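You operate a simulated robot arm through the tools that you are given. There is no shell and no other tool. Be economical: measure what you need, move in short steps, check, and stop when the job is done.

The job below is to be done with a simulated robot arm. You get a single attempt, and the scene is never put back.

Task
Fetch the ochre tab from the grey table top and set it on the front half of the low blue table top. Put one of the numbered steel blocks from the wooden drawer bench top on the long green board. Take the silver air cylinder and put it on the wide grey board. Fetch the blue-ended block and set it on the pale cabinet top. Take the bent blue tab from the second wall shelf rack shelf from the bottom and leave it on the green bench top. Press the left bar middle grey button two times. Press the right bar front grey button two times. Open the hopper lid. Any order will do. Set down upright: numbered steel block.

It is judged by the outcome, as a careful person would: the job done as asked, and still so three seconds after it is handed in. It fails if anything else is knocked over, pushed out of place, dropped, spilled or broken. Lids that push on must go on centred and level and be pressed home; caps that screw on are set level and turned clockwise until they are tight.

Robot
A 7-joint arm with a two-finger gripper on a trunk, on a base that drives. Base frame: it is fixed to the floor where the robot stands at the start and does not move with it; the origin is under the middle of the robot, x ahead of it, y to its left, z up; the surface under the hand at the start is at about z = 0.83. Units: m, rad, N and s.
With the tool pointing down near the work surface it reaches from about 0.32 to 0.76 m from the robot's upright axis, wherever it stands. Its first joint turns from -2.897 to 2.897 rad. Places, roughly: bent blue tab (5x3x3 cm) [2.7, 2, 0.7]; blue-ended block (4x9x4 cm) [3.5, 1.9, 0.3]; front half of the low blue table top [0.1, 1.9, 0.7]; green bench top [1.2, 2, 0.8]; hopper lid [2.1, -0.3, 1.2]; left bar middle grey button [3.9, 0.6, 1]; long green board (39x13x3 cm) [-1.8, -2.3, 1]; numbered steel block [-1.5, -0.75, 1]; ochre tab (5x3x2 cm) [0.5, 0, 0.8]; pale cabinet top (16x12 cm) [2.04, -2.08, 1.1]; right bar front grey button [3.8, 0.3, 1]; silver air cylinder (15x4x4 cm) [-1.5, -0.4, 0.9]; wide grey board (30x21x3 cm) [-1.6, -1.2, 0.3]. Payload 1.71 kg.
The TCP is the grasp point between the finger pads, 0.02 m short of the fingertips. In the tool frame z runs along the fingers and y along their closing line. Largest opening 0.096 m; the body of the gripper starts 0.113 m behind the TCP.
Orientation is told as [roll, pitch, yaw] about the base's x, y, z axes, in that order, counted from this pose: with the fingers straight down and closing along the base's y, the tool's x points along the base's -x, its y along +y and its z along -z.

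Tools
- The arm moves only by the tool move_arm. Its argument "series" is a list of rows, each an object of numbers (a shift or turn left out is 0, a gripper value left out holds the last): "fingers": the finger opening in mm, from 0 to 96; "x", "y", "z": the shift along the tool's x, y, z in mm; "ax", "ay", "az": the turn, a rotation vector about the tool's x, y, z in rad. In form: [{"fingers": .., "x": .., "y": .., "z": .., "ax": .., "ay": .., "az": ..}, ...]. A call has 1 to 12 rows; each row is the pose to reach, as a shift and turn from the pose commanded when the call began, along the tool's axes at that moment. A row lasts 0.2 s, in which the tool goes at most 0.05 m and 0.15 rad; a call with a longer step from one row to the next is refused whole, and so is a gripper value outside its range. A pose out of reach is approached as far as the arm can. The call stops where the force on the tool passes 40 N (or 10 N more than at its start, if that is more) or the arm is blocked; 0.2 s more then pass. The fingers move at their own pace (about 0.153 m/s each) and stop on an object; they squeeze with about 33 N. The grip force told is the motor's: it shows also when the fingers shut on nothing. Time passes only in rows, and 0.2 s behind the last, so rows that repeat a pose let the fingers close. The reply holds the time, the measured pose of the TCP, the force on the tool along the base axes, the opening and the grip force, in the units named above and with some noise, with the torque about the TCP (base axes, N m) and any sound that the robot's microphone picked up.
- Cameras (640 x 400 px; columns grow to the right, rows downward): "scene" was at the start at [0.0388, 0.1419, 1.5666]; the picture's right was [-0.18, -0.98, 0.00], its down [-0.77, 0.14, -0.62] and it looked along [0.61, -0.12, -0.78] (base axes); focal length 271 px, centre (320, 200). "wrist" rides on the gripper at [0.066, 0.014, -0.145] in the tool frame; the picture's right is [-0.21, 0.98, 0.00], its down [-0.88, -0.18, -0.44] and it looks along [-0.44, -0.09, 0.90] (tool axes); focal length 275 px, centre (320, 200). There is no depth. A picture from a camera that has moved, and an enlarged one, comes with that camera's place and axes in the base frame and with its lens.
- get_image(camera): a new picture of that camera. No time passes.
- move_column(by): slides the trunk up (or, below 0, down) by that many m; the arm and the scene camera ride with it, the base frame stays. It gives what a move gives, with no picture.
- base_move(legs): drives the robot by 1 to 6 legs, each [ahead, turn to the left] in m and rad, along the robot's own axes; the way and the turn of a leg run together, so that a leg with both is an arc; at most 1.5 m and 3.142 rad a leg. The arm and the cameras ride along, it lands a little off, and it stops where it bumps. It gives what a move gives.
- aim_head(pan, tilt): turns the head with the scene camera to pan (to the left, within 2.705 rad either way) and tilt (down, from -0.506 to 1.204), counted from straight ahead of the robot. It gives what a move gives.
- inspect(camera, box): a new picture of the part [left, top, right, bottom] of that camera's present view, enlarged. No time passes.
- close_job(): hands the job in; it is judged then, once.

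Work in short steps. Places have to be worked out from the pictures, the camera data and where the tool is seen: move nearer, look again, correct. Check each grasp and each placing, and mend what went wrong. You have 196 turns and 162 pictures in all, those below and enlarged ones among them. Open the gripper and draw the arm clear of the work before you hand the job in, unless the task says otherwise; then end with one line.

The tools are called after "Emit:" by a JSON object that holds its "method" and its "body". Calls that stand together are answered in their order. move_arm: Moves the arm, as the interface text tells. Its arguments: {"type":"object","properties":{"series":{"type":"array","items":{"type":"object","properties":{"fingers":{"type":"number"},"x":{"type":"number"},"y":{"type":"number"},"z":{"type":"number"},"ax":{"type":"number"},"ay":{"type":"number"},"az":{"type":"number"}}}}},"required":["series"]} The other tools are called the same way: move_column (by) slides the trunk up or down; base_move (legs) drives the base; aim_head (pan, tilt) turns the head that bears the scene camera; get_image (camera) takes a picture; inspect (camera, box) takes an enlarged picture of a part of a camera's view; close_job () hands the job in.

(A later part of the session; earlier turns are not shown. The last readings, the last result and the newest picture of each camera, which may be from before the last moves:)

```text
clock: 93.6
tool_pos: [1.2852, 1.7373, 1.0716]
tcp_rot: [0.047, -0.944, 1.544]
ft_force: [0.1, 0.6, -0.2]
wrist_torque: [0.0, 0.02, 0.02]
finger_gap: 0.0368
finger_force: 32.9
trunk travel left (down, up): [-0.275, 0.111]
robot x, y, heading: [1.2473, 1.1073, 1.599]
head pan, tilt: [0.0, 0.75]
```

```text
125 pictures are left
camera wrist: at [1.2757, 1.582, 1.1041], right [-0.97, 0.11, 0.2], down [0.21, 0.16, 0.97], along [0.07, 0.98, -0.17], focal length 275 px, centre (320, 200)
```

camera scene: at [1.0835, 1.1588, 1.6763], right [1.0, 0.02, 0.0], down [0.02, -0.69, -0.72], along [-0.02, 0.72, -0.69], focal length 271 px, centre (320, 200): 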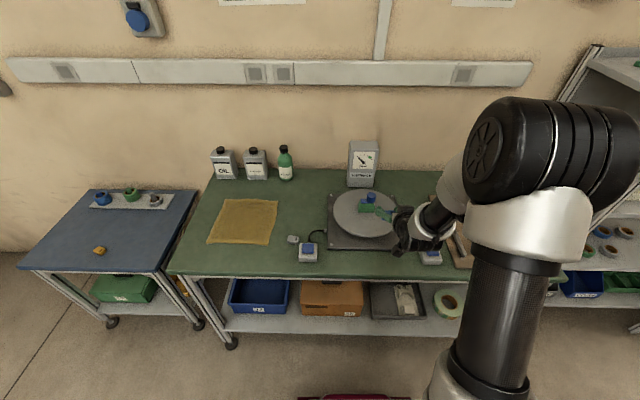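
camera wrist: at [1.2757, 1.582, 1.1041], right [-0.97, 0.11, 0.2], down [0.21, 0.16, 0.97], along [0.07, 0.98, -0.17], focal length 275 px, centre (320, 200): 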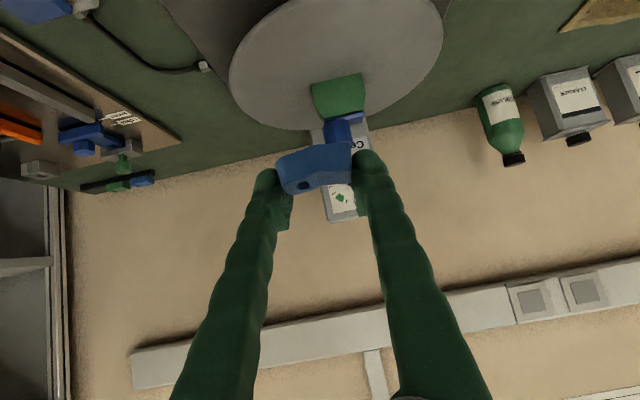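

A free strip lies on the front left of the bench around (0.84, 1.75), left of the small grey box and in front of the cloth. I turn towards it.

Emit:
{"method": "base_move", "body": {"legs": [[0, 0.62]]}}

Emit:
{"method": "get_image", "body": {"camera": "wrist"}}

```text
clock: 95.9
tool_pos: [0.9141, 1.6469, 1.0703]
tcp_rot: [0.049, -0.943, 2.163]
ft_force: [-0.1, 0.3, 0.2]
wrist_torque: [-0.01, 0.0, 0.01]
finger_gap: 0.0366
finger_force: 32.9
trunk travel left (down, up): [-0.275, 0.111]
robot x, y, heading: [1.2425, 1.1106, 2.21]
head pan, tilt: [0.0, 0.75]
```

```text
124 pictures are left
camera wrist: at [0.9969, 1.5142, 1.1041], right [-0.86, -0.48, 0.2], down [0.08, 0.25, 0.97], along [-0.51, 0.84, -0.17], focal length 275 px, centre (320, 200)
```

wrist: 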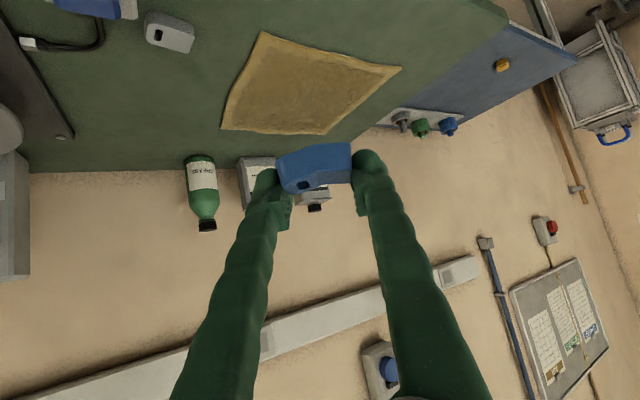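

The pointing line goes over the free strip. I lower the trunk 0.12 m, then reach forward while staying ~5 cm above the target height.

Emit:
{"method": "move_column", "body": {"by": -0.12}}

Emit:
{"method": "move_arm", "body": {"series": [{"x": -10, "z": 35}, {"x": -20, "z": 70, "ay": 0.012}, {"x": -30, "z": 105, "ay": 0.025}, {"x": -36, "z": 135, "ay": 0.025}, {"x": -36, "z": 135, "ay": 0.025}]}}

Emit:
{"method": "get_image", "body": {"camera": "wrist"}}

Emit:
{"method": "get_image", "body": {"camera": "scene"}}

```text
clock: 97.4
tool_pos: [0.9243, 1.6327, 0.9621]
tcp_rot: [0.051, -0.959, 2.162]
ft_force: [0.4, -0.1, 0.1]
wrist_torque: [0.01, -0.02, 0.02]
finger_gap: 0.0369
finger_force: 33.0
trunk travel left (down, up): [-0.155, 0.231]
robot x, y, heading: [1.2436, 1.1096, 2.212]
head pan, tilt: [0.0, 0.75]
```

```text
clock: 98.6
tool_pos: [0.8453, 1.7391, 0.9141]
tcp_rot: [0.047, -0.935, 2.165]
ft_force: [-0.8, 0.6, 0.3]
wrist_torque: [0.01, -0.03, 0.03]
finger_gap: 0.0366
finger_force: 32.7
trunk travel left (down, up): [-0.155, 0.231]
robot x, y, heading: [1.2465, 1.1083, 2.213]
head pan, tilt: [0.0, 0.75]
```

```text
123 pictures are left
camera wrist: at [0.928, 1.6068, 0.9488], right [-0.86, -0.48, 0.19], down [0.08, 0.26, 0.96], along [-0.51, 0.84, -0.18], focal length 275 px, centre (320, 200)
```

wrist: 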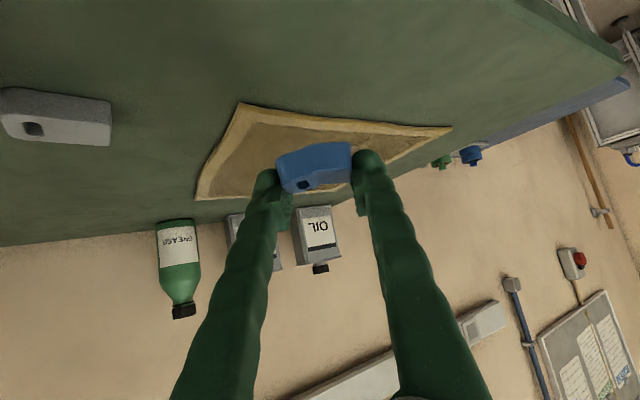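

```text
122 pictures are left
camera scene: at [1.0875, 1.0589, 1.5573], right [0.8, 0.6, 0.0], down [0.41, -0.56, -0.72], along [-0.43, 0.58, -0.69], focal length 271 px, centre (320, 200)
```

scene: 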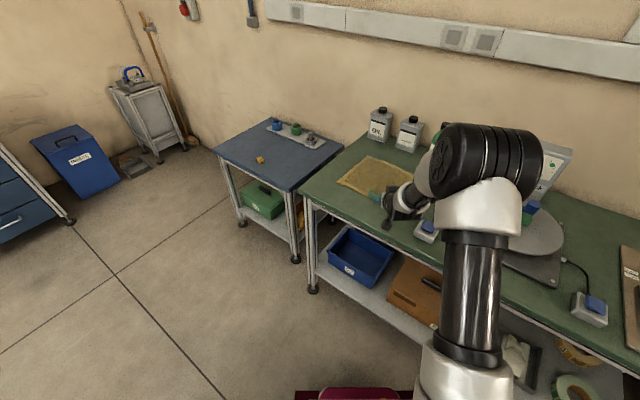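

The drop spot is clear of the cloth. I descend 45 mm vertically.

Emit:
{"method": "move_arm", "body": {"series": [{"x": 16, "z": 12, "ay": 0.01}, {"x": 28, "z": 21, "ay": 0.015}, {"x": 36, "z": 26, "ay": 0.015}, {"x": 36, "z": 26, "ay": 0.015}]}}

Emit:
{"method": "get_image", "body": {"camera": "wrist"}}

```text
clock: 99.6
tool_pos: [0.8436, 1.7371, 0.8694]
tcp_rot: [0.048, -0.92, 2.163]
ft_force: [0.6, -0.7, -0.3]
wrist_torque: [0.02, 0.02, -0.01]
finger_gap: 0.0366
finger_force: 32.8
trunk travel left (down, up): [-0.155, 0.231]
robot x, y, heading: [1.2443, 1.1113, 2.211]
head pan, tilt: [0.0, 0.75]
```

```text
121 pictures are left
camera wrist: at [0.9268, 1.6059, 0.9062], right [-0.86, -0.47, 0.19], down [0.07, 0.27, 0.96], along [-0.51, 0.84, -0.2], focal length 275 px, centre (320, 200)
```

wrist: 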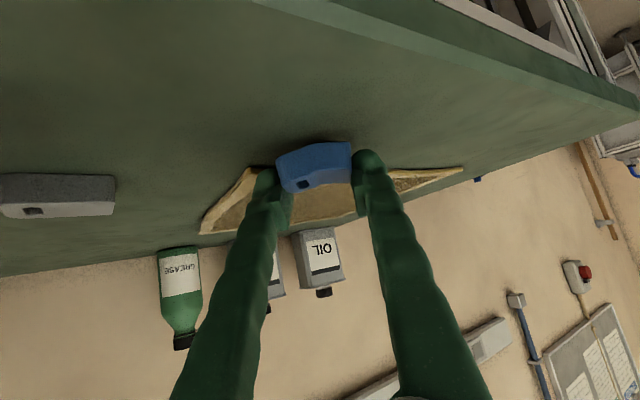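

Close now. I go down in small steps of a few millimetres.

Emit:
{"method": "move_arm", "body": {"series": [{"x": 4, "z": 3}, {"x": 8, "z": 6}, {"x": 11, "z": 8}, {"x": 11, "z": 8}]}}

Emit:
{"method": "inspect", "body": {"camera": "wrist", "box": [224, 100, 416, 220]}}

```text
clock: 100.6
tool_pos: [0.8443, 1.7383, 0.8627]
tcp_rot: [0.047, -0.935, 2.165]
ft_force: [0.3, 0.5, 37.4]
wrist_torque: [-0.17, -0.21, 0.0]
finger_gap: 0.0368
finger_force: 32.8
trunk travel left (down, up): [-0.155, 0.231]
robot x, y, heading: [1.2389, 1.1073, 2.216]
head pan, tilt: [0.0, 0.75]
```

```text
3.33 times, centred on (320, 160) of wrist
camera zoom: at [0.9263, 1.606, 0.8974], right [-0.86, -0.48, 0.19], down [0.07, 0.26, 0.96], along [-0.51, 0.84, -0.18], focal length 918 px, centre (320, 333)
```

zoom: 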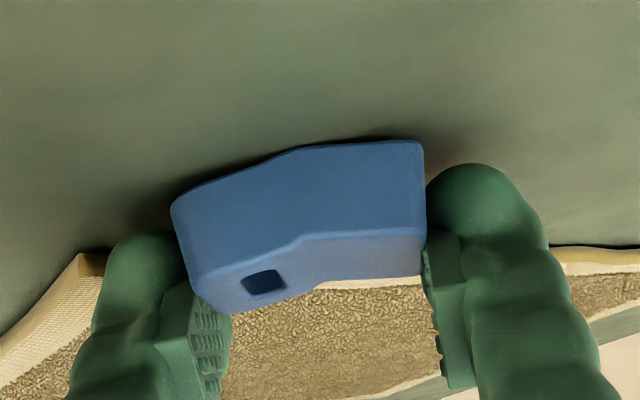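

The tab is on the bench (37 N contact). I ease off, open and withdraw along the fingers.

Emit:
{"method": "move_arm", "body": {"series": [{"x": -4, "z": -3}, {"x": -4, "z": -3, "fingers": 62}, {"x": -4, "z": -3}, {"x": -4, "z": -25}, {"x": -4, "z": -60}, {"x": -4, "z": -100}, {"x": -20, "z": -130}, {"x": -20, "z": -130}]}}

Emit:
{"method": "get_image", "body": {"camera": "wrist"}}

```text
clock: 102.4
tool_pos: [0.9015, 1.6642, 0.951]
tcp_rot: [0.047, -0.919, 2.166]
ft_force: [-0.5, 1.1, 0.4]
wrist_torque: [-0.01, 0.0, 0.04]
finger_gap: 0.0619
finger_force: 0.0
trunk travel left (down, up): [-0.155, 0.231]
robot x, y, heading: [1.2414, 1.1102, 2.213]
head pan, tilt: [0.0, 0.75]
```

```text
119 pictures are left
camera wrist: at [0.9832, 1.5329, 0.9877], right [-0.86, -0.47, 0.19], down [0.07, 0.27, 0.96], along [-0.51, 0.84, -0.2], focal length 275 px, centre (320, 200)
```

wrist: 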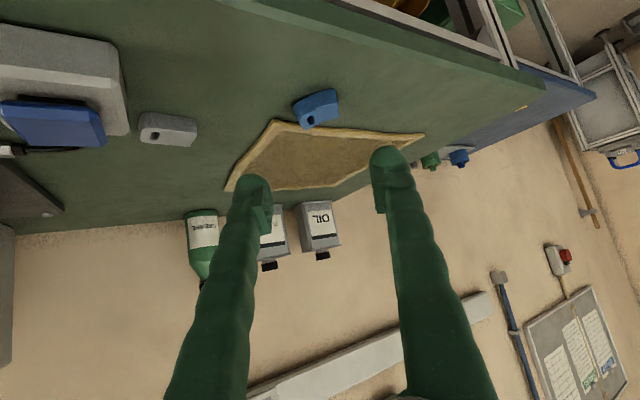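

I check how the tab lies relative to the cloth.

Emit:
{"method": "inspect", "body": {"camera": "wrist", "box": [260, 70, 380, 145]}}

Emit:
{"method": "inspect", "body": {"camera": "scene", "box": [320, 140, 448, 220]}}

```text
5.33 times, centred on (320, 108) of wrist
camera zoom: at [0.9832, 1.5329, 0.9877], right [-0.86, -0.47, 0.19], down [0.07, 0.27, 0.96], along [-0.51, 0.84, -0.2], focal length 1468 px, centre (320, 693)
```

zoom: 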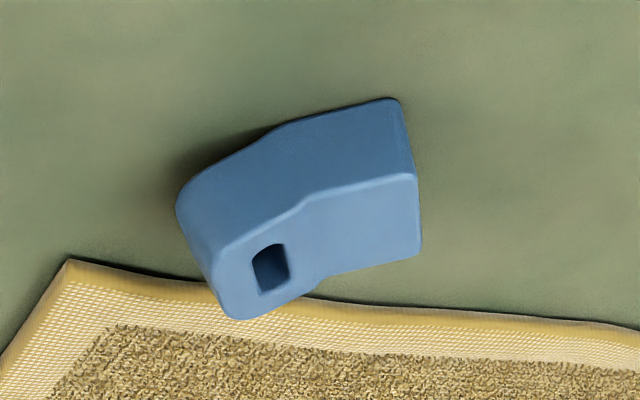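

```text
5.00 times, centred on (384, 180) of scene
camera zoom: at [1.0874, 1.0591, 1.5572], right [0.8, 0.6, 0.0], down [0.42, -0.56, -0.72], along [-0.43, 0.58, -0.69], focal length 1354 px, centre (0, 300)
```

zoom: 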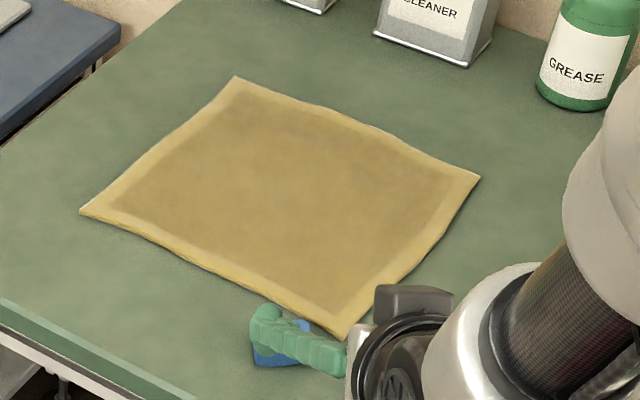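

The tab rests on green bench surface just in front of the cloth. Next I go for the blue-ended block. I raise the trunk, then turn and drive along the aisle to look.

Emit:
{"method": "move_column", "body": {"by": 0.2}}

Emit:
{"method": "base_move", "body": {"legs": [[0, -2.2], [1.2, 0], [0.5, 0]]}}

Emit:
{"method": "aim_head", "body": {"pan": 0.25, "tilt": 0.6}}

Emit:
{"method": "get_image", "body": {"camera": "scene"}}

```text
clock: 104.6
tool_pos: [0.9008, 1.6658, 1.1517]
tcp_rot: [0.047, -0.919, 2.165]
ft_force: [-0.3, 0.0, -0.6]
wrist_torque: [-0.02, -0.06, -0.01]
finger_gap: 0.0621
finger_force: 0.1
trunk travel left (down, up): [-0.355, 0.031]
robot x, y, heading: [1.2418, 1.108, 2.211]
head pan, tilt: [0.0, 0.75]
```

```text
clock: 120.1
tool_pos: [3.5914, 1.083, 1.1509]
tcp_rot: [0.046, -0.92, -0.041]
ft_force: [-0.8, -0.6, 0.1]
wrist_torque: [-0.01, 0.01, 0.01]
finger_gap: 0.0619
finger_force: 0.0
trunk travel left (down, up): [-0.355, 0.031]
robot x, y, heading: [2.9388, 1.1308, 0.006]
head pan, tilt: [0.0, 0.75]
```

```text
clock: 120.8
tool_pos: [3.573, 1.083, 1.1607]
tcp_rot: [0.049, -0.935, -0.04]
ft_force: [-0.5, -0.2, -0.1]
wrist_torque: [0.01, -0.03, -0.01]
finger_gap: 0.062
finger_force: 0.1
trunk travel left (down, up): [-0.355, 0.031]
robot x, y, heading: [2.9386, 1.138, 0.013]
head pan, tilt: [0.25, 0.6]
```

```text
116 pictures are left
camera scene: at [2.9927, 1.3125, 1.77], right [0.25, -0.97, 0.0], down [-0.56, -0.14, -0.82], along [0.79, 0.21, -0.58], focal length 271 px, centre (320, 200)
```

scene: 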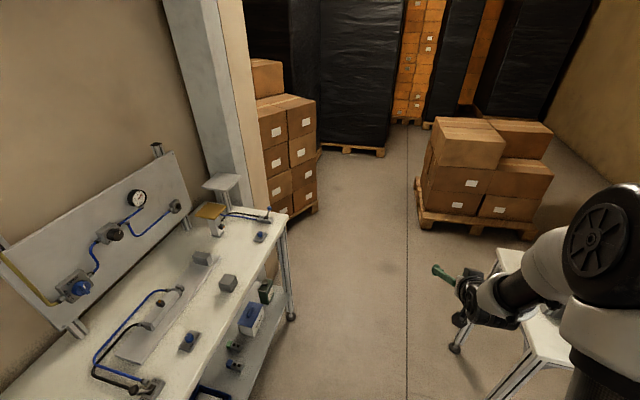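

I zoom in on the table's lower shelf.

Emit:
{"method": "inspect", "body": {"camera": "scene", "box": [180, 270, 308, 350]}}

Emit:
{"method": "inspect", "body": {"camera": "scene", "box": [180, 320, 308, 400]}}

```text
5.00 times, centred on (244, 310) of scene
camera zoom: at [2.9927, 1.3125, 1.77], right [0.25, -0.97, 0.0], down [-0.56, -0.14, -0.82], along [0.79, 0.21, -0.58], focal length 1354 px, centre (700, -350)
```

zoom: 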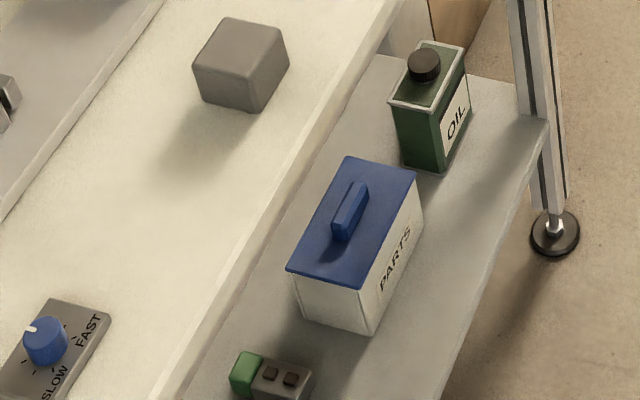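

```text
5.00 times, centred on (244, 360) of scene
camera zoom: at [2.9927, 1.3125, 1.77], right [0.25, -0.97, 0.0], down [-0.56, -0.14, -0.82], along [0.79, 0.21, -0.58], focal length 1354 px, centre (700, -600)
```

zoom: 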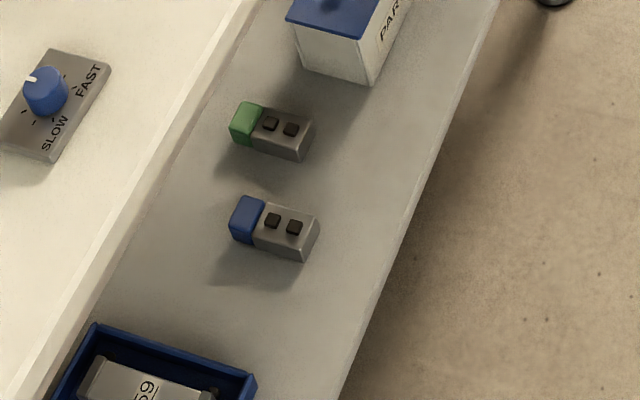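

The blue-ended block is at about (3.495, 1.896, 0.30), lying along y with its grey end towards me. I untilt the tool and retract it before turning in this narrow aisle.

Emit:
{"method": "move_arm", "body": {"series": [{"ay": 0.15}, {"ay": 0.3}, {"ay": 0.45}, {"ay": 0.6}, {"ay": 0.75}, {"ay": 0.9}, {"ay": 0.92}]}}

Emit:
{"method": "move_arm", "body": {"series": [{"x": 45}, {"x": 90}, {"x": 135}, {"x": 180}, {"x": 215}, {"x": 215}]}}

Emit:
{"method": "base_move", "body": {"legs": [[0, 0.2], [0.45, 0], [0, 1.25]]}}

Emit:
{"method": "get_image", "body": {"camera": "wrist"}}

Emit:
{"method": "get_image", "body": {"camera": "scene"}}

```text
clock: 122.4
tool_pos: [3.573, 1.0842, 1.1612]
tcp_rot: [0.027, -0.015, -0.002]
ft_force: [-0.5, 0.6, 0.3]
wrist_torque: [0.01, -0.01, -0.01]
finger_gap: 0.062
finger_force: 0.1
trunk travel left (down, up): [-0.355, 0.031]
robot x, y, heading: [2.9414, 1.1345, 0.009]
head pan, tilt: [0.25, 0.6]
```

```text
clock: 123.8
tool_pos: [3.3587, 1.0822, 1.1563]
tcp_rot: [0.027, -0.016, -0.003]
ft_force: [-0.2, 0.1, -0.4]
wrist_torque: [0.01, 0.04, -0.01]
finger_gap: 0.0619
finger_force: 0.0
trunk travel left (down, up): [-0.355, 0.031]
robot x, y, heading: [2.9394, 1.1342, 0.005]
head pan, tilt: [0.25, 0.6]
```

```text
clock: 131.3
tool_pos: [3.4726, 1.6374, 1.1574]
tcp_rot: [0.027, -0.015, 1.47]
ft_force: [-0.6, -0.6, -1.2]
wrist_torque: [-0.01, 0.03, -0.01]
finger_gap: 0.0619
finger_force: 0.2
trunk travel left (down, up): [-0.355, 0.031]
robot x, y, heading: [3.387, 1.2292, 1.477]
head pan, tilt: [0.25, 0.6]
```

```text
113 pictures are left
camera wrist: at [3.4579, 1.572, 1.3017], right [-0.95, 0.3, 0.03], down [0.28, 0.84, 0.45], along [0.11, 0.44, -0.89], focal length 275 px, centre (320, 200)
```

wrist: 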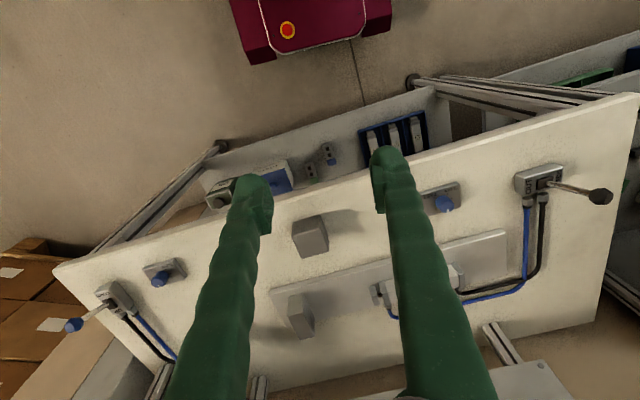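

```text
112 pictures are left
camera scene: at [3.212, 1.2997, 1.77], right [0.99, 0.16, 0.0], down [0.09, -0.57, -0.82], along [-0.13, 0.81, -0.58], focal length 271 px, centre (320, 200)
```

scene: 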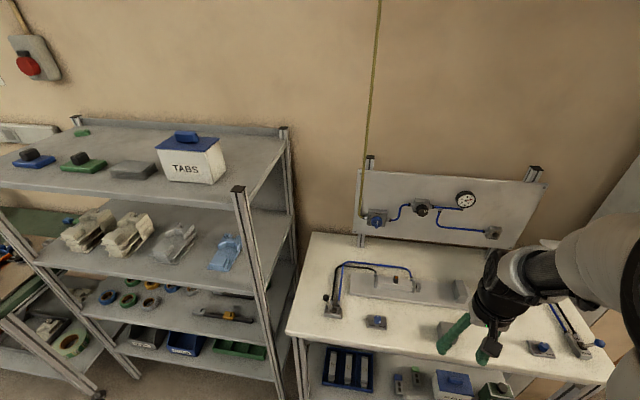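

The block is confirmed at about (3.498, 1.891). I zoom in for its exact axis and lower the trunk.

Emit:
{"method": "inspect", "body": {"camera": "wrist", "box": [272, 125, 368, 185]}}

Emit:
{"method": "move_column", "body": {"by": -0.35}}

Emit:
{"method": "get_image", "body": {"camera": "wrist"}}

```text
6.67 times, centred on (320, 155) of wrist
camera zoom: at [3.4579, 1.572, 1.3017], right [-0.95, 0.3, 0.03], down [0.28, 0.84, 0.45], along [0.11, 0.44, -0.89], focal length 1835 px, centre (320, 500)
```

zoom: 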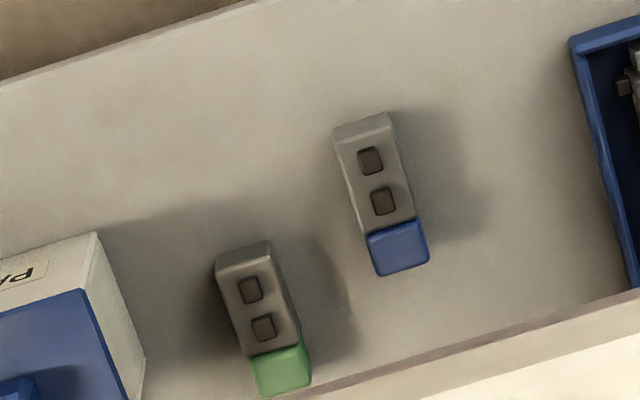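

```text
clock: 134.7
tool_pos: [3.4714, 1.619, 0.8127]
tcp_rot: [0.028, -0.032, 1.469]
ft_force: [0.2, -0.7, -0.4]
wrist_torque: [-0.01, 0.0, -0.01]
finger_gap: 0.062
finger_force: 0.0
trunk travel left (down, up): [-0.005, 0.381]
robot x, y, heading: [3.3847, 1.2264, 1.479]
head pan, tilt: [0.25, 0.6]
```

```text
110 pictures are left
camera wrist: at [3.4559, 1.5518, 0.9567], right [-0.95, 0.3, 0.03], down [0.28, 0.84, 0.47], along [0.11, 0.45, -0.88], focal length 275 px, centre (320, 200)
```

wrist: 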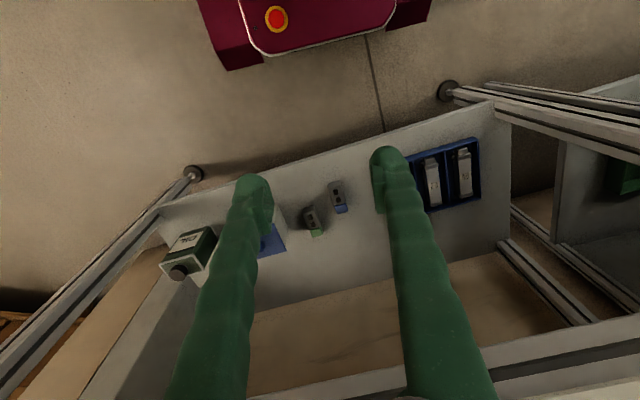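

The block axis runs along y. I square the yaw and tilt the tool forward here, clear of the table edge.

Emit:
{"method": "move_arm", "body": {"series": [{"az": -0.1, "fingers": 70}, {"az": -0.1, "z": 40}, {"az": -0.1, "z": 80}, {"az": -0.1, "z": 80}]}}

Emit:
{"method": "move_arm", "body": {"series": [{"ay": -0.14}, {"ay": -0.28}, {"ay": -0.42}, {"ay": -0.56}, {"ay": -0.7}, {"ay": -0.84}, {"ay": -0.88}, {"ay": -0.88}]}}

Emit:
{"method": "get_image", "body": {"camera": "wrist"}}

```text
clock: 135.7
tool_pos: [3.4706, 1.6212, 0.7321]
tcp_rot: [0.025, -0.033, 1.569]
ft_force: [0.6, 0.2, 0.2]
wrist_torque: [-0.01, 0.0, 0.01]
finger_gap: 0.0701
finger_force: 0.0
trunk travel left (down, up): [-0.005, 0.381]
robot x, y, heading: [3.3853, 1.2323, 1.485]
head pan, tilt: [0.25, 0.6]
```

```text
clock: 137.5
tool_pos: [3.5216, 1.7065, 0.7227]
tcp_rot: [0.044, -0.913, 1.538]
ft_force: [-0.2, -0.2, 0.1]
wrist_torque: [-0.01, 0.03, 0.0]
finger_gap: 0.0701
finger_force: 0.1
out of reach, approached as far as the arm can: row 3, 4, 5, 6, 7, 8
trunk travel left (down, up): [-0.005, 0.381]
robot x, y, heading: [3.3851, 1.2258, 1.485]
head pan, tilt: [0.25, 0.6]
```

```text
109 pictures are left
camera wrist: at [3.5095, 1.5527, 0.7592], right [-0.97, 0.13, 0.19], down [0.21, 0.18, 0.96], along [0.09, 0.98, -0.2], focal length 275 px, centre (320, 200)
```

wrist: 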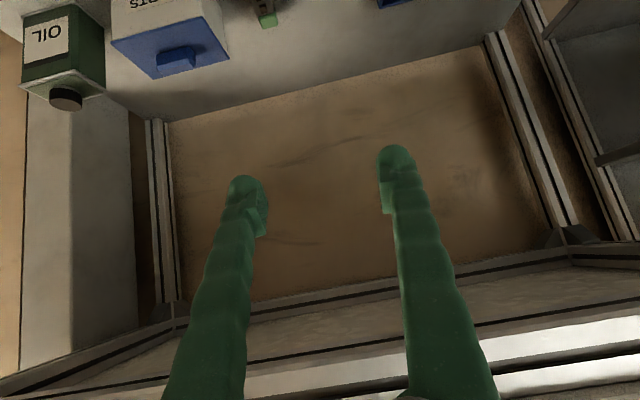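

The tool settled at (3.52, 1.707, 0.72), tilted. I lower it vertically in front of the table in stages, trimming x.

Emit:
{"method": "move_arm", "body": {"series": [{"x": 24, "z": 18, "y": 10}, {"x": 55, "z": 43, "y": 20}, {"x": 87, "z": 67, "y": 30}, {"x": 119, "z": 92, "y": 34}, {"x": 150, "z": 116, "y": 34}, {"x": 150, "z": 116, "y": 34}]}}

Emit:
{"method": "get_image", "body": {"camera": "wrist"}}

Emit:
{"method": "get_image", "body": {"camera": "scene"}}

```text
clock: 138.9
tool_pos: [3.4824, 1.7084, 0.5329]
tcp_rot: [0.041, -0.914, 1.538]
ft_force: [-0.2, -0.1, -0.8]
wrist_torque: [-0.02, -0.03, -0.02]
finger_gap: 0.07
finger_force: 0.1
trunk travel left (down, up): [-0.005, 0.381]
robot x, y, heading: [3.3834, 1.2296, 1.483]
head pan, tilt: [0.25, 0.6]
```

```text
108 pictures are left
camera wrist: at [3.471, 1.5538, 0.5701], right [-0.97, 0.13, 0.19], down [0.21, 0.18, 0.96], along [0.09, 0.97, -0.2], focal length 275 px, centre (320, 200)
```

wrist: 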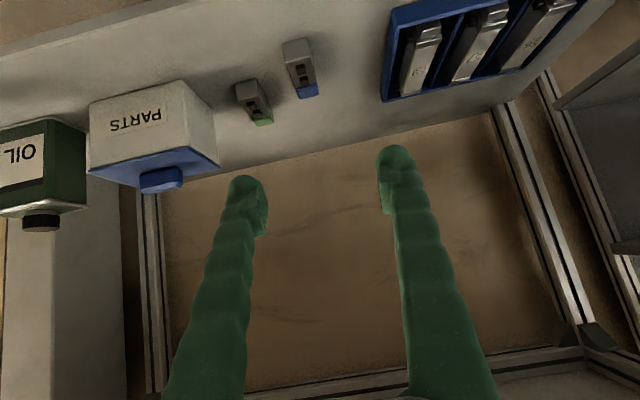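

```text
107 pictures are left
camera scene: at [3.2116, 1.2942, 1.42], right [0.99, 0.16, 0.0], down [0.09, -0.57, -0.82], along [-0.13, 0.81, -0.58], focal length 271 px, centre (320, 200)
```

scene: 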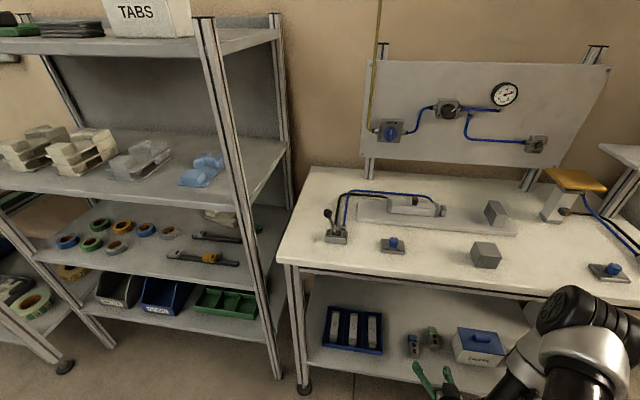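

The block is at about (3.493, 1.90) with its top at ≈0.31. I move 75% of the way in a straight line.

Emit:
{"method": "move_arm", "body": {"series": [{"x": 11, "y": -1, "z": 43}, {"x": 22, "y": -2, "z": 86}, {"x": 33, "y": -3, "z": 129}, {"x": 45, "y": -3, "z": 170}, {"x": 57, "y": -3, "z": 212}, {"x": 57, "y": -3, "z": 212}]}}

Emit:
{"method": "get_image", "body": {"camera": "wrist"}}

```text
clock: 140.3
tool_pos: [3.4812, 1.8408, 0.3589]
tcp_rot: [0.043, -0.914, 1.537]
ft_force: [-0.8, 0.5, -0.8]
wrist_torque: [-0.02, 0.02, 0.02]
finger_gap: 0.0699
finger_force: 0.1
trunk travel left (down, up): [-0.005, 0.381]
robot x, y, heading: [3.3885, 1.2277, 1.481]
head pan, tilt: [0.25, 0.6]
```

```text
106 pictures are left
camera wrist: at [3.4695, 1.6878, 0.3961], right [-0.97, 0.13, 0.19], down [0.21, 0.18, 0.96], along [0.09, 0.97, -0.2], focal length 275 px, centre (320, 200)
```

wrist: 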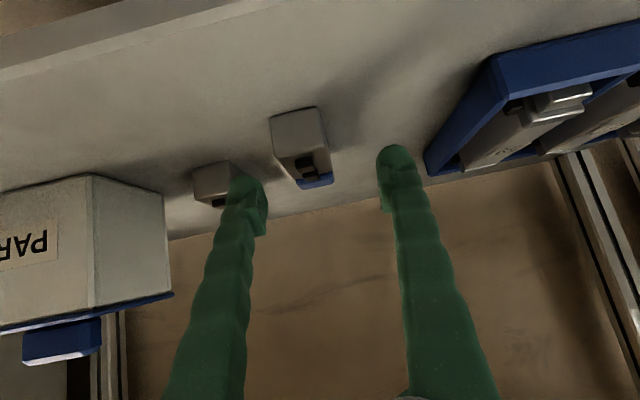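

The near view puts the block at x≈3.492, z 0.28–0.32, with its front end at y≈1.86. I centre laterally and go to TCP (1.89, 0.31).

Emit:
{"method": "move_arm", "body": {"series": [{"y": -9}, {"x": 4, "y": -9, "z": 25}, {"x": 8, "y": -9, "z": 50}, {"x": 8, "y": -9, "z": 69}, {"x": 8, "y": -9, "z": 69}]}}

Emit:
{"method": "get_image", "body": {"camera": "wrist"}}

```text
clock: 141.2
tool_pos: [3.4882, 1.8747, 0.3272]
tcp_rot: [0.04, -0.93, 1.54]
ft_force: [0.3, -0.2, -0.3]
wrist_torque: [0.04, 0.04, -0.03]
finger_gap: 0.0699
finger_force: 0.1
trunk travel left (down, up): [-0.005, 0.381]
robot x, y, heading: [3.3847, 1.2251, 1.481]
head pan, tilt: [0.25, 0.6]
stopped in row 4: the force on the tool passed its limit at 84 N (the readings are from after the stop); the commanded pose is now the measured one
```

```text
105 pictures are left
camera wrist: at [3.4769, 1.7201, 0.3621], right [-0.97, 0.12, 0.19], down [0.21, 0.17, 0.96], along [0.09, 0.98, -0.19], focal length 275 px, centre (320, 200)
```

wrist: 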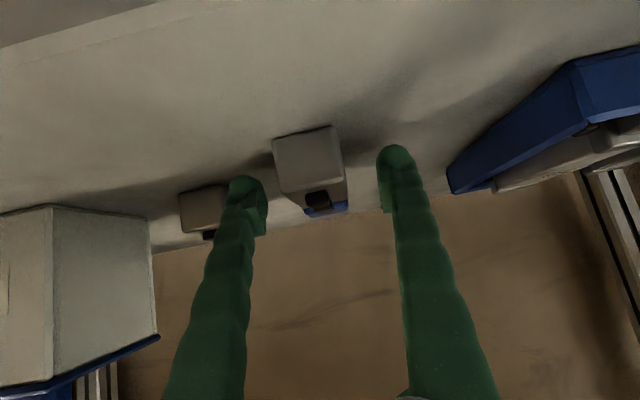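

Something stopped the move at 84 N though the fingers look clear of the block. I check the scene camera.

Emit:
{"method": "aim_head", "body": {"pan": -0.1, "tilt": 0.9}}

Emit:
{"method": "get_image", "body": {"camera": "scene"}}

```text
clock: 142.1
tool_pos: [3.4896, 1.874, 0.3275]
tcp_rot: [0.037, -0.929, 1.543]
ft_force: [-0.9, 0.3, -0.5]
wrist_torque: [0.0, 0.0, 0.02]
finger_gap: 0.07
finger_force: 0.0
trunk travel left (down, up): [-0.005, 0.381]
robot x, y, heading: [3.3855, 1.2268, 1.486]
head pan, tilt: [-0.099, 0.901]
```

```text
104 pictures are left
camera scene: at [3.2397, 1.2806, 1.3954], right [0.98, -0.19, 0.0], down [-0.15, -0.78, -0.61], along [0.12, 0.6, -0.79], focal length 271 px, centre (320, 200)
```

scene: 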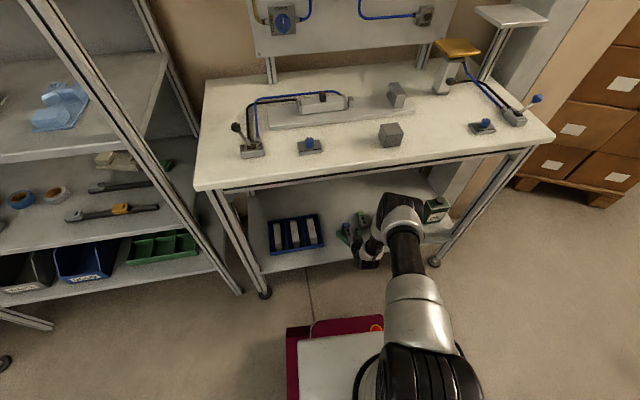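

I zoom into the scene around the wrist and the PARTS box to find the contact.

Emit:
{"method": "inspect", "body": {"camera": "scene", "box": [320, 170, 480, 270]}}

Emit:
{"method": "inspect", "body": {"camera": "wrist", "box": [140, 80, 460, 280]}}

```text
4.00 times, centred on (400, 220) of scene
camera zoom: at [3.2397, 1.2806, 1.3954], right [0.98, -0.19, 0.0], down [-0.15, -0.78, -0.61], along [0.12, 0.6, -0.79], focal length 1083 px, centre (0, 120)
```

zoom: 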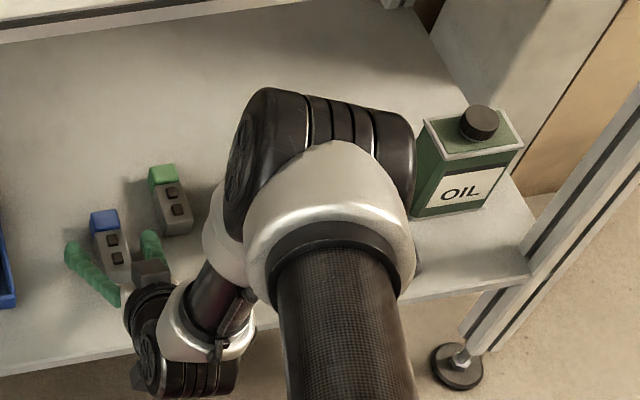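

```text
2.00 times, centred on (300, 180) of wrist
camera zoom: at [3.4767, 1.7204, 0.3625], right [-0.97, 0.12, 0.19], down [0.21, 0.17, 0.96], along [0.09, 0.98, -0.19], focal length 551 px, centre (360, 240)
```

zoom: 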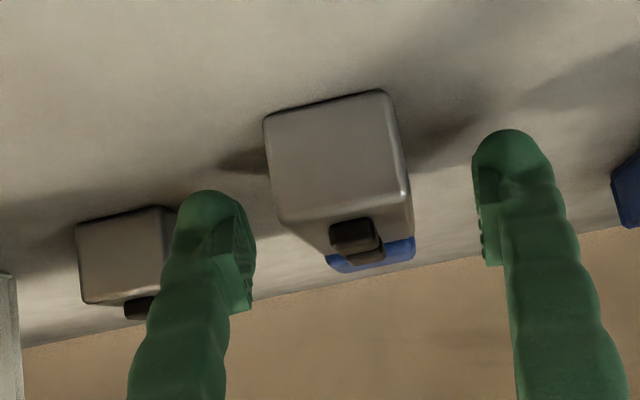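

The elbow, which swings low to the right, has met the PARTS box. I back out the way I came and will re-approach from farther left, so that the elbow stays in the open aisle.

Emit:
{"method": "move_arm", "body": {"series": [{"x": -8, "z": -40}, {"x": -20, "z": -85}, {"x": -32, "z": -130}, {"x": -44, "z": -175}, {"x": -56, "z": -220}, {"x": -65, "z": -250}, {"x": -100, "z": -280}, {"x": -140, "z": -310}, {"x": -180, "z": -340}, {"x": -215, "z": -370}, {"x": -215, "z": -370}]}}

Emit:
{"method": "get_image", "body": {"camera": "wrist"}}

Emit:
{"method": "get_image", "body": {"camera": "scene"}}

```text
clock: 144.5
tool_pos: [3.5024, 1.7173, 0.7207]
tcp_rot: [0.04, -0.93, 1.539]
ft_force: [-0.1, -0.2, -0.1]
wrist_torque: [-0.02, -0.04, -0.01]
finger_gap: 0.0699
finger_force: 0.0
out of reach, approached as far as the arm can: row 10, 11
trunk travel left (down, up): [-0.005, 0.381]
robot x, y, heading: [3.3838, 1.2271, 1.481]
head pan, tilt: [-0.099, 0.901]
```

```text
101 pictures are left
camera wrist: at [3.4907, 1.5627, 0.7554], right [-0.97, 0.12, 0.19], down [0.21, 0.17, 0.96], along [0.09, 0.98, -0.19], focal length 275 px, centre (320, 200)
```

wrist: 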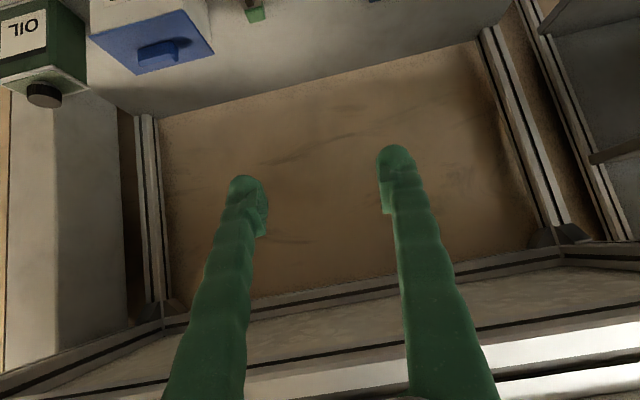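

```text
100 pictures are left
camera scene: at [3.2395, 1.2799, 1.3953], right [0.98, -0.19, 0.0], down [-0.15, -0.78, -0.61], along [0.12, 0.6, -0.79], focal length 271 px, centre (320, 200)
```

scene: 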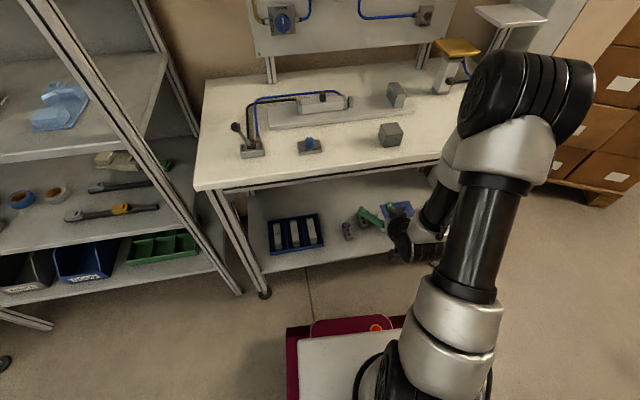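

The PARTS box looks unmoved. I raise the trunk, untilt, retract, and shift the base to the left.

Emit:
{"method": "move_column", "body": {"by": 0.25}}

Emit:
{"method": "move_arm", "body": {"series": [{"ay": 0.14}, {"ay": 0.28, "x": 10}, {"ay": 0.42, "x": 20, "z": -20}, {"ay": 0.56, "x": 20, "z": -40}, {"ay": 0.7, "x": 20, "z": -60}, {"ay": 0.84, "x": 20, "z": -80}, {"ay": 0.93, "x": 20, "z": -100}, {"ay": 0.93, "x": 20, "z": -100}]}}

Emit:
{"method": "base_move", "body": {"legs": [[0, 1.45], [0.25, 0], [0, -1.75]]}}

Emit:
{"method": "get_image", "body": {"camera": "scene"}}

```text
clock: 147.0
tool_pos: [3.5039, 1.7203, 0.9708]
tcp_rot: [0.035, -0.938, 1.543]
ft_force: [-1.1, -0.3, 0.6]
wrist_torque: [0.01, 0.01, -0.01]
finger_gap: 0.07
finger_force: 0.0
trunk travel left (down, up): [-0.255, 0.131]
robot x, y, heading: [3.3861, 1.2316, 1.48]
head pan, tilt: [-0.099, 0.901]
```

```text
clock: 148.8
tool_pos: [3.5042, 1.6255, 1.0131]
tcp_rot: [0.023, 0.002, 1.572]
ft_force: [-1.1, -0.2, 0.1]
wrist_torque: [-0.04, 0.03, 0.0]
finger_gap: 0.0702
finger_force: 0.1
trunk travel left (down, up): [-0.255, 0.131]
robot x, y, heading: [3.383, 1.226, 1.481]
head pan, tilt: [-0.099, 0.901]
```

```text
clock: 160.1
tool_pos: [3.3719, 1.6203, 1.0127]
tcp_rot: [0.023, 0.003, 1.263]
ft_force: [-0.8, -0.8, 0.6]
wrist_torque: [0.0, 0.02, -0.03]
finger_gap: 0.07
finger_force: 0.0
trunk travel left (down, up): [-0.255, 0.131]
robot x, y, heading: [3.1313, 1.2781, 1.168]
head pan, tilt: [-0.099, 0.901]
```

```text
99 pictures are left
camera scene: at [3.0099, 1.3779, 1.6445], right [0.88, -0.48, 0.0], down [-0.38, -0.7, -0.61], along [0.29, 0.53, -0.79], focal length 271 px, centre (320, 200)
```

scene: 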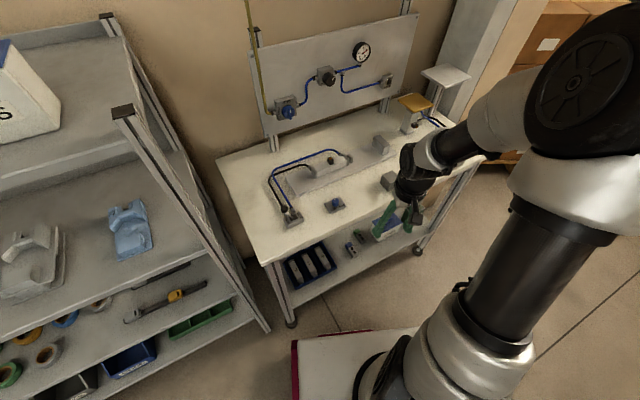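

Now I lower the trunk, set yaw to ≈1.55, drop the tool to mid height in front of the table and tilt it.

Emit:
{"method": "move_column", "body": {"by": -0.25}}

Emit:
{"method": "move_arm", "body": {"series": [{"az": -0.14, "z": 40}, {"az": -0.28, "z": 80}, {"az": -0.28, "z": 120}, {"az": -0.28, "z": 120}]}}

Emit:
{"method": "move_arm", "body": {"series": [{"ay": -0.14, "y": -15}, {"ay": -0.28, "y": -30}, {"ay": -0.42, "y": -45}, {"ay": -0.56, "y": -60}, {"ay": -0.7, "y": -80}, {"ay": -0.84, "y": -100}, {"ay": -0.93, "y": -115}, {"ay": -0.93, "y": -115}]}}

Emit:
{"method": "get_image", "body": {"camera": "wrist"}}

Emit:
{"method": "get_image", "body": {"camera": "scene"}}

```text
clock: 162.7
tool_pos: [3.3667, 1.6055, 0.7681]
tcp_rot: [0.019, -0.014, 1.261]
ft_force: [-0.2, 0.6, -0.3]
wrist_torque: [0.05, -0.01, -0.02]
finger_gap: 0.0699
finger_force: 0.2
trunk travel left (down, up): [-0.005, 0.381]
robot x, y, heading: [3.132, 1.2795, 1.173]
head pan, tilt: [-0.099, 0.901]
```

```text
clock: 163.7
tool_pos: [3.3649, 1.6094, 0.6492]
tcp_rot: [0.014, -0.019, 1.54]
ft_force: [0.5, -0.1, -0.2]
wrist_torque: [0.0, -0.04, 0.0]
finger_gap: 0.0702
finger_force: 0.1
trunk travel left (down, up): [-0.005, 0.381]
robot x, y, heading: [3.1341, 1.2801, 1.165]
head pan, tilt: [-0.099, 0.901]
```

```text
clock: 165.5
tool_pos: [3.4805, 1.6045, 0.6466]
tcp_rot: [0.027, -0.952, 1.518]
ft_force: [-0.7, -0.8, 0.9]
wrist_torque: [0.02, -0.02, -0.01]
finger_gap: 0.0699
finger_force: 0.0
trunk travel left (down, up): [-0.005, 0.381]
robot x, y, heading: [3.1301, 1.2803, 1.173]
head pan, tilt: [-0.099, 0.901]
```

```text
98 pictures are left
camera wrist: at [3.4636, 1.4504, 0.6785], right [-0.97, 0.15, 0.18], down [0.2, 0.14, 0.97], along [0.12, 0.98, -0.17], focal length 275 px, centre (320, 200)
```

wrist: 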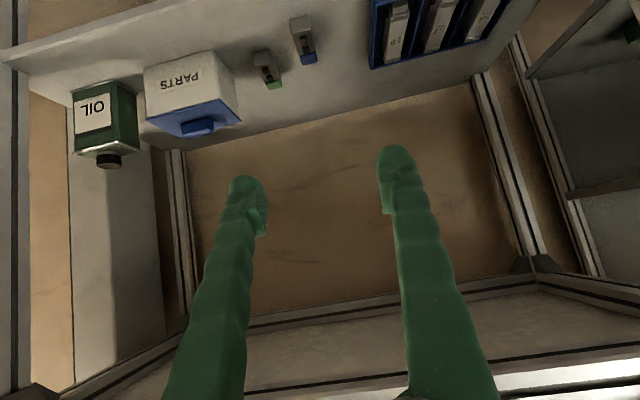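

```text
97 pictures are left
camera scene: at [3.0085, 1.3737, 1.3954], right [0.88, -0.48, 0.0], down [-0.38, -0.7, -0.61], along [0.29, 0.53, -0.79], focal length 271 px, centre (320, 200)
```

scene: 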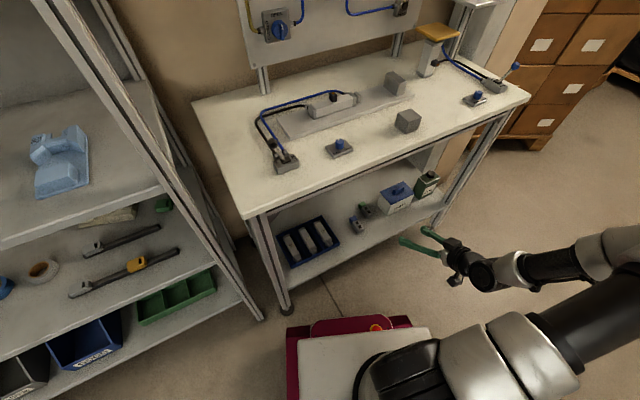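

The elbow is now well out in the aisle. I move in a straight line to a point in front of and above the block.

Emit:
{"method": "move_arm", "body": {"series": [{"x": 13, "z": 43}, {"x": 26, "z": 86, "y": 3}, {"x": 39, "z": 129, "y": 3}, {"x": 52, "z": 172, "y": 3}, {"x": 64, "z": 215, "y": 3}, {"x": 76, "z": 258, "y": 3}, {"x": 87, "z": 300, "y": 3}, {"x": 87, "z": 300, "y": 3}]}}

Emit:
{"method": "get_image", "body": {"camera": "wrist"}}

Emit:
{"method": "get_image", "body": {"camera": "scene"}}

```text
clock: 167.3
tool_pos: [3.478, 1.7994, 0.4007]
tcp_rot: [0.028, -0.95, 1.52]
ft_force: [0.1, 0.0, -0.7]
wrist_torque: [-0.03, 0.02, 0.02]
finger_gap: 0.07
finger_force: 0.1
trunk travel left (down, up): [-0.005, 0.381]
robot x, y, heading: [3.1313, 1.28, 1.168]
head pan, tilt: [-0.099, 0.901]
```

```text
96 pictures are left
camera wrist: at [3.4613, 1.6449, 0.4318], right [-0.97, 0.15, 0.18], down [0.2, 0.14, 0.97], along [0.12, 0.98, -0.17], focal length 275 px, centre (320, 200)
```

wrist: 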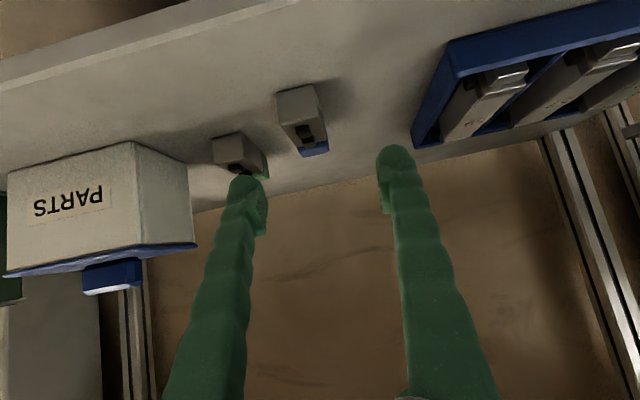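

```text
95 pictures are left
camera scene: at [3.0083, 1.3744, 1.3954], right [0.88, -0.48, 0.0], down [-0.38, -0.7, -0.61], along [0.29, 0.53, -0.79], focal length 271 px, centre (320, 200)
```

scene: 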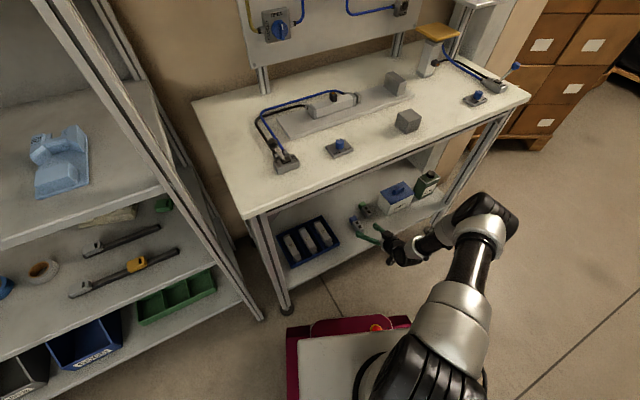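

The block's front end is at y≈1.875 and x≈3.4925. I advance the rest and stop before closing, to check the force.

Emit:
{"method": "move_arm", "body": {"series": [{"y": -8, "z": 20}, {"x": 2, "y": -8, "z": 50}, {"x": 4, "y": -8, "z": 80}, {"x": 5, "y": -8, "z": 110}, {"x": 6, "y": -8, "z": 130}, {"x": 6, "y": -8, "z": 143}, {"x": 6, "y": -8, "z": 143}]}}

Emit:
{"method": "get_image", "body": {"camera": "wrist"}}

```text
clock: 168.9
tool_pos: [3.4905, 1.9103, 0.3186]
tcp_rot: [0.02, -0.96, 1.525]
ft_force: [-0.2, -22.3, 27.4]
wrist_torque: [-0.31, -1.21, -0.84]
finger_gap: 0.0736
finger_force: 2.3
trunk travel left (down, up): [-0.005, 0.381]
robot x, y, heading: [3.1301, 1.2811, 1.167]
head pan, tilt: [-0.099, 0.901]
```

```text
94 pictures are left
camera wrist: at [3.4735, 1.7561, 0.3484], right [-0.97, 0.15, 0.18], down [0.2, 0.14, 0.97], along [0.12, 0.98, -0.16], focal length 275 px, centre (320, 200)
```

wrist: 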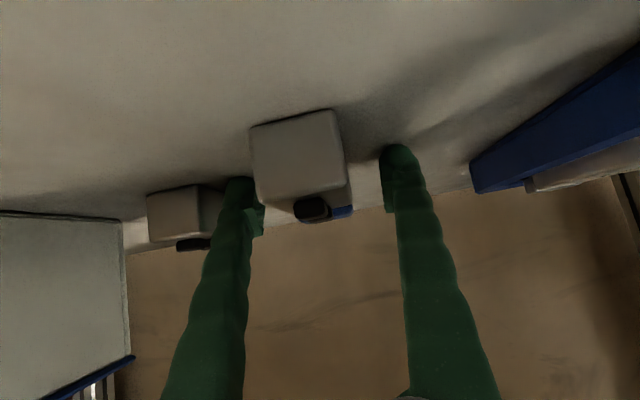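

The readings fit the left fingertip lightly touching the shelf (shelf ≈0.297). The block is between the fingers, so I ease up 4 mm, centre 4 mm and close.

Emit:
{"method": "move_arm", "body": {"series": [{"x": -4, "z": -8}, {"x": -4, "y": -4, "z": -8}, {"x": -4, "y": -4, "z": -8, "fingers": 25}, {"x": -4, "y": -4, "z": -8}, {"x": -4, "y": -4, "z": -8}]}}

Emit:
{"method": "get_image", "body": {"camera": "wrist"}}

```text
clock: 169.3
tool_pos: [3.4901, 1.909, 0.3241]
tcp_rot: [0.021, -0.959, 1.528]
ft_force: [0.5, 0.0, 1.1]
wrist_torque: [-0.04, -0.05, 0.01]
finger_gap: 0.0699
finger_force: 0.0
trunk travel left (down, up): [-0.005, 0.381]
robot x, y, heading: [3.1352, 1.2791, 1.166]
head pan, tilt: [-0.099, 0.901]
stopped in row 2: the force on the tool passed its limit at 60 N (the readings are from after the stop); the commanded pose is now the measured one
```

```text
93 pictures are left
camera wrist: at [3.4746, 1.7537, 0.355], right [-0.97, 0.14, 0.18], down [0.2, 0.13, 0.97], along [0.12, 0.98, -0.16], focal length 275 px, centre (320, 200)
```

wrist: 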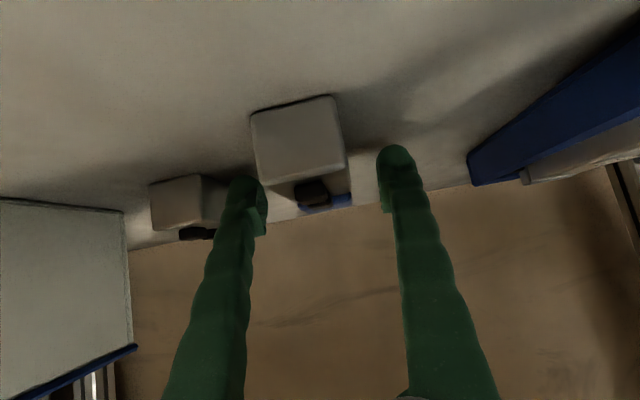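

The left finger was snagging on the green-ended neighbour. Contact is now zero and closing moves the fingers away from it, so I close here.

Emit:
{"method": "move_arm", "body": {"series": [{"fingers": 60}, {"fingers": 25}, {"fingers": 25}, {"fingers": 25}]}}

Emit:
{"method": "get_image", "body": {"camera": "wrist"}}

```text
clock: 170.3
tool_pos: [3.4911, 1.9087, 0.3255]
tcp_rot: [0.019, -0.959, 1.529]
ft_force: [-0.3, 0.8, 1.6]
wrist_torque: [-0.05, -0.04, 0.03]
finger_gap: 0.0318
finger_force: 33.4
trunk travel left (down, up): [-0.005, 0.381]
robot x, y, heading: [3.1298, 1.2785, 1.168]
head pan, tilt: [-0.099, 0.901]
```

```text
92 pictures are left
camera wrist: at [3.4745, 1.7536, 0.3558], right [-0.97, 0.14, 0.18], down [0.2, 0.13, 0.97], along [0.12, 0.98, -0.16], focal length 275 px, centre (320, 200)
```

wrist: 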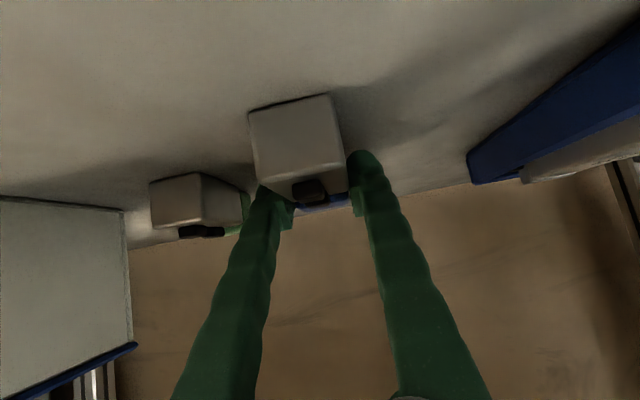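

Gripped at 32 mm. I lift straight up 40 mm and withdraw.

Emit:
{"method": "move_arm", "body": {"series": [{"x": -8, "z": -6}, {"x": -20, "z": -14}, {"x": -33, "z": -23}, {"x": -33, "z": -23}, {"x": -40, "z": -65}, {"x": -47, "z": -107}, {"x": -54, "z": -149}, {"x": -54, "z": -149}]}}

Emit:
{"method": "get_image", "body": {"camera": "wrist"}}

```text
clock: 172.1
tool_pos: [3.4876, 1.8156, 0.4559]
tcp_rot: [0.021, -0.962, 1.528]
ft_force: [0.8, 0.3, -0.9]
wrist_torque: [0.02, -0.02, -0.02]
finger_gap: 0.0319
finger_force: 32.9
trunk travel left (down, up): [-0.005, 0.381]
robot x, y, heading: [3.1352, 1.2802, 1.168]
head pan, tilt: [-0.099, 0.901]
```

```text
91 pictures are left
camera wrist: at [3.4716, 1.6613, 0.486], right [-0.97, 0.14, 0.18], down [0.2, 0.13, 0.97], along [0.12, 0.98, -0.16], focal length 275 px, centre (320, 200)
```

wrist: 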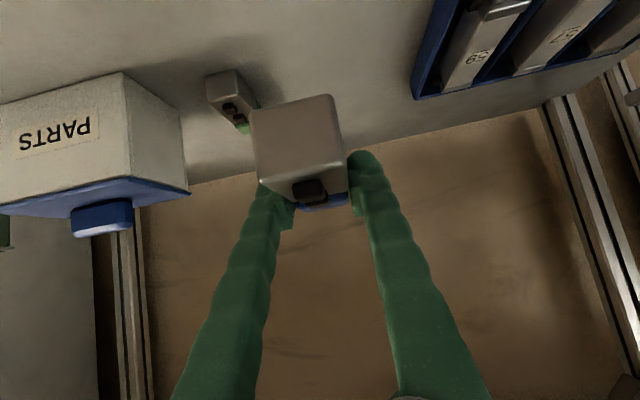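

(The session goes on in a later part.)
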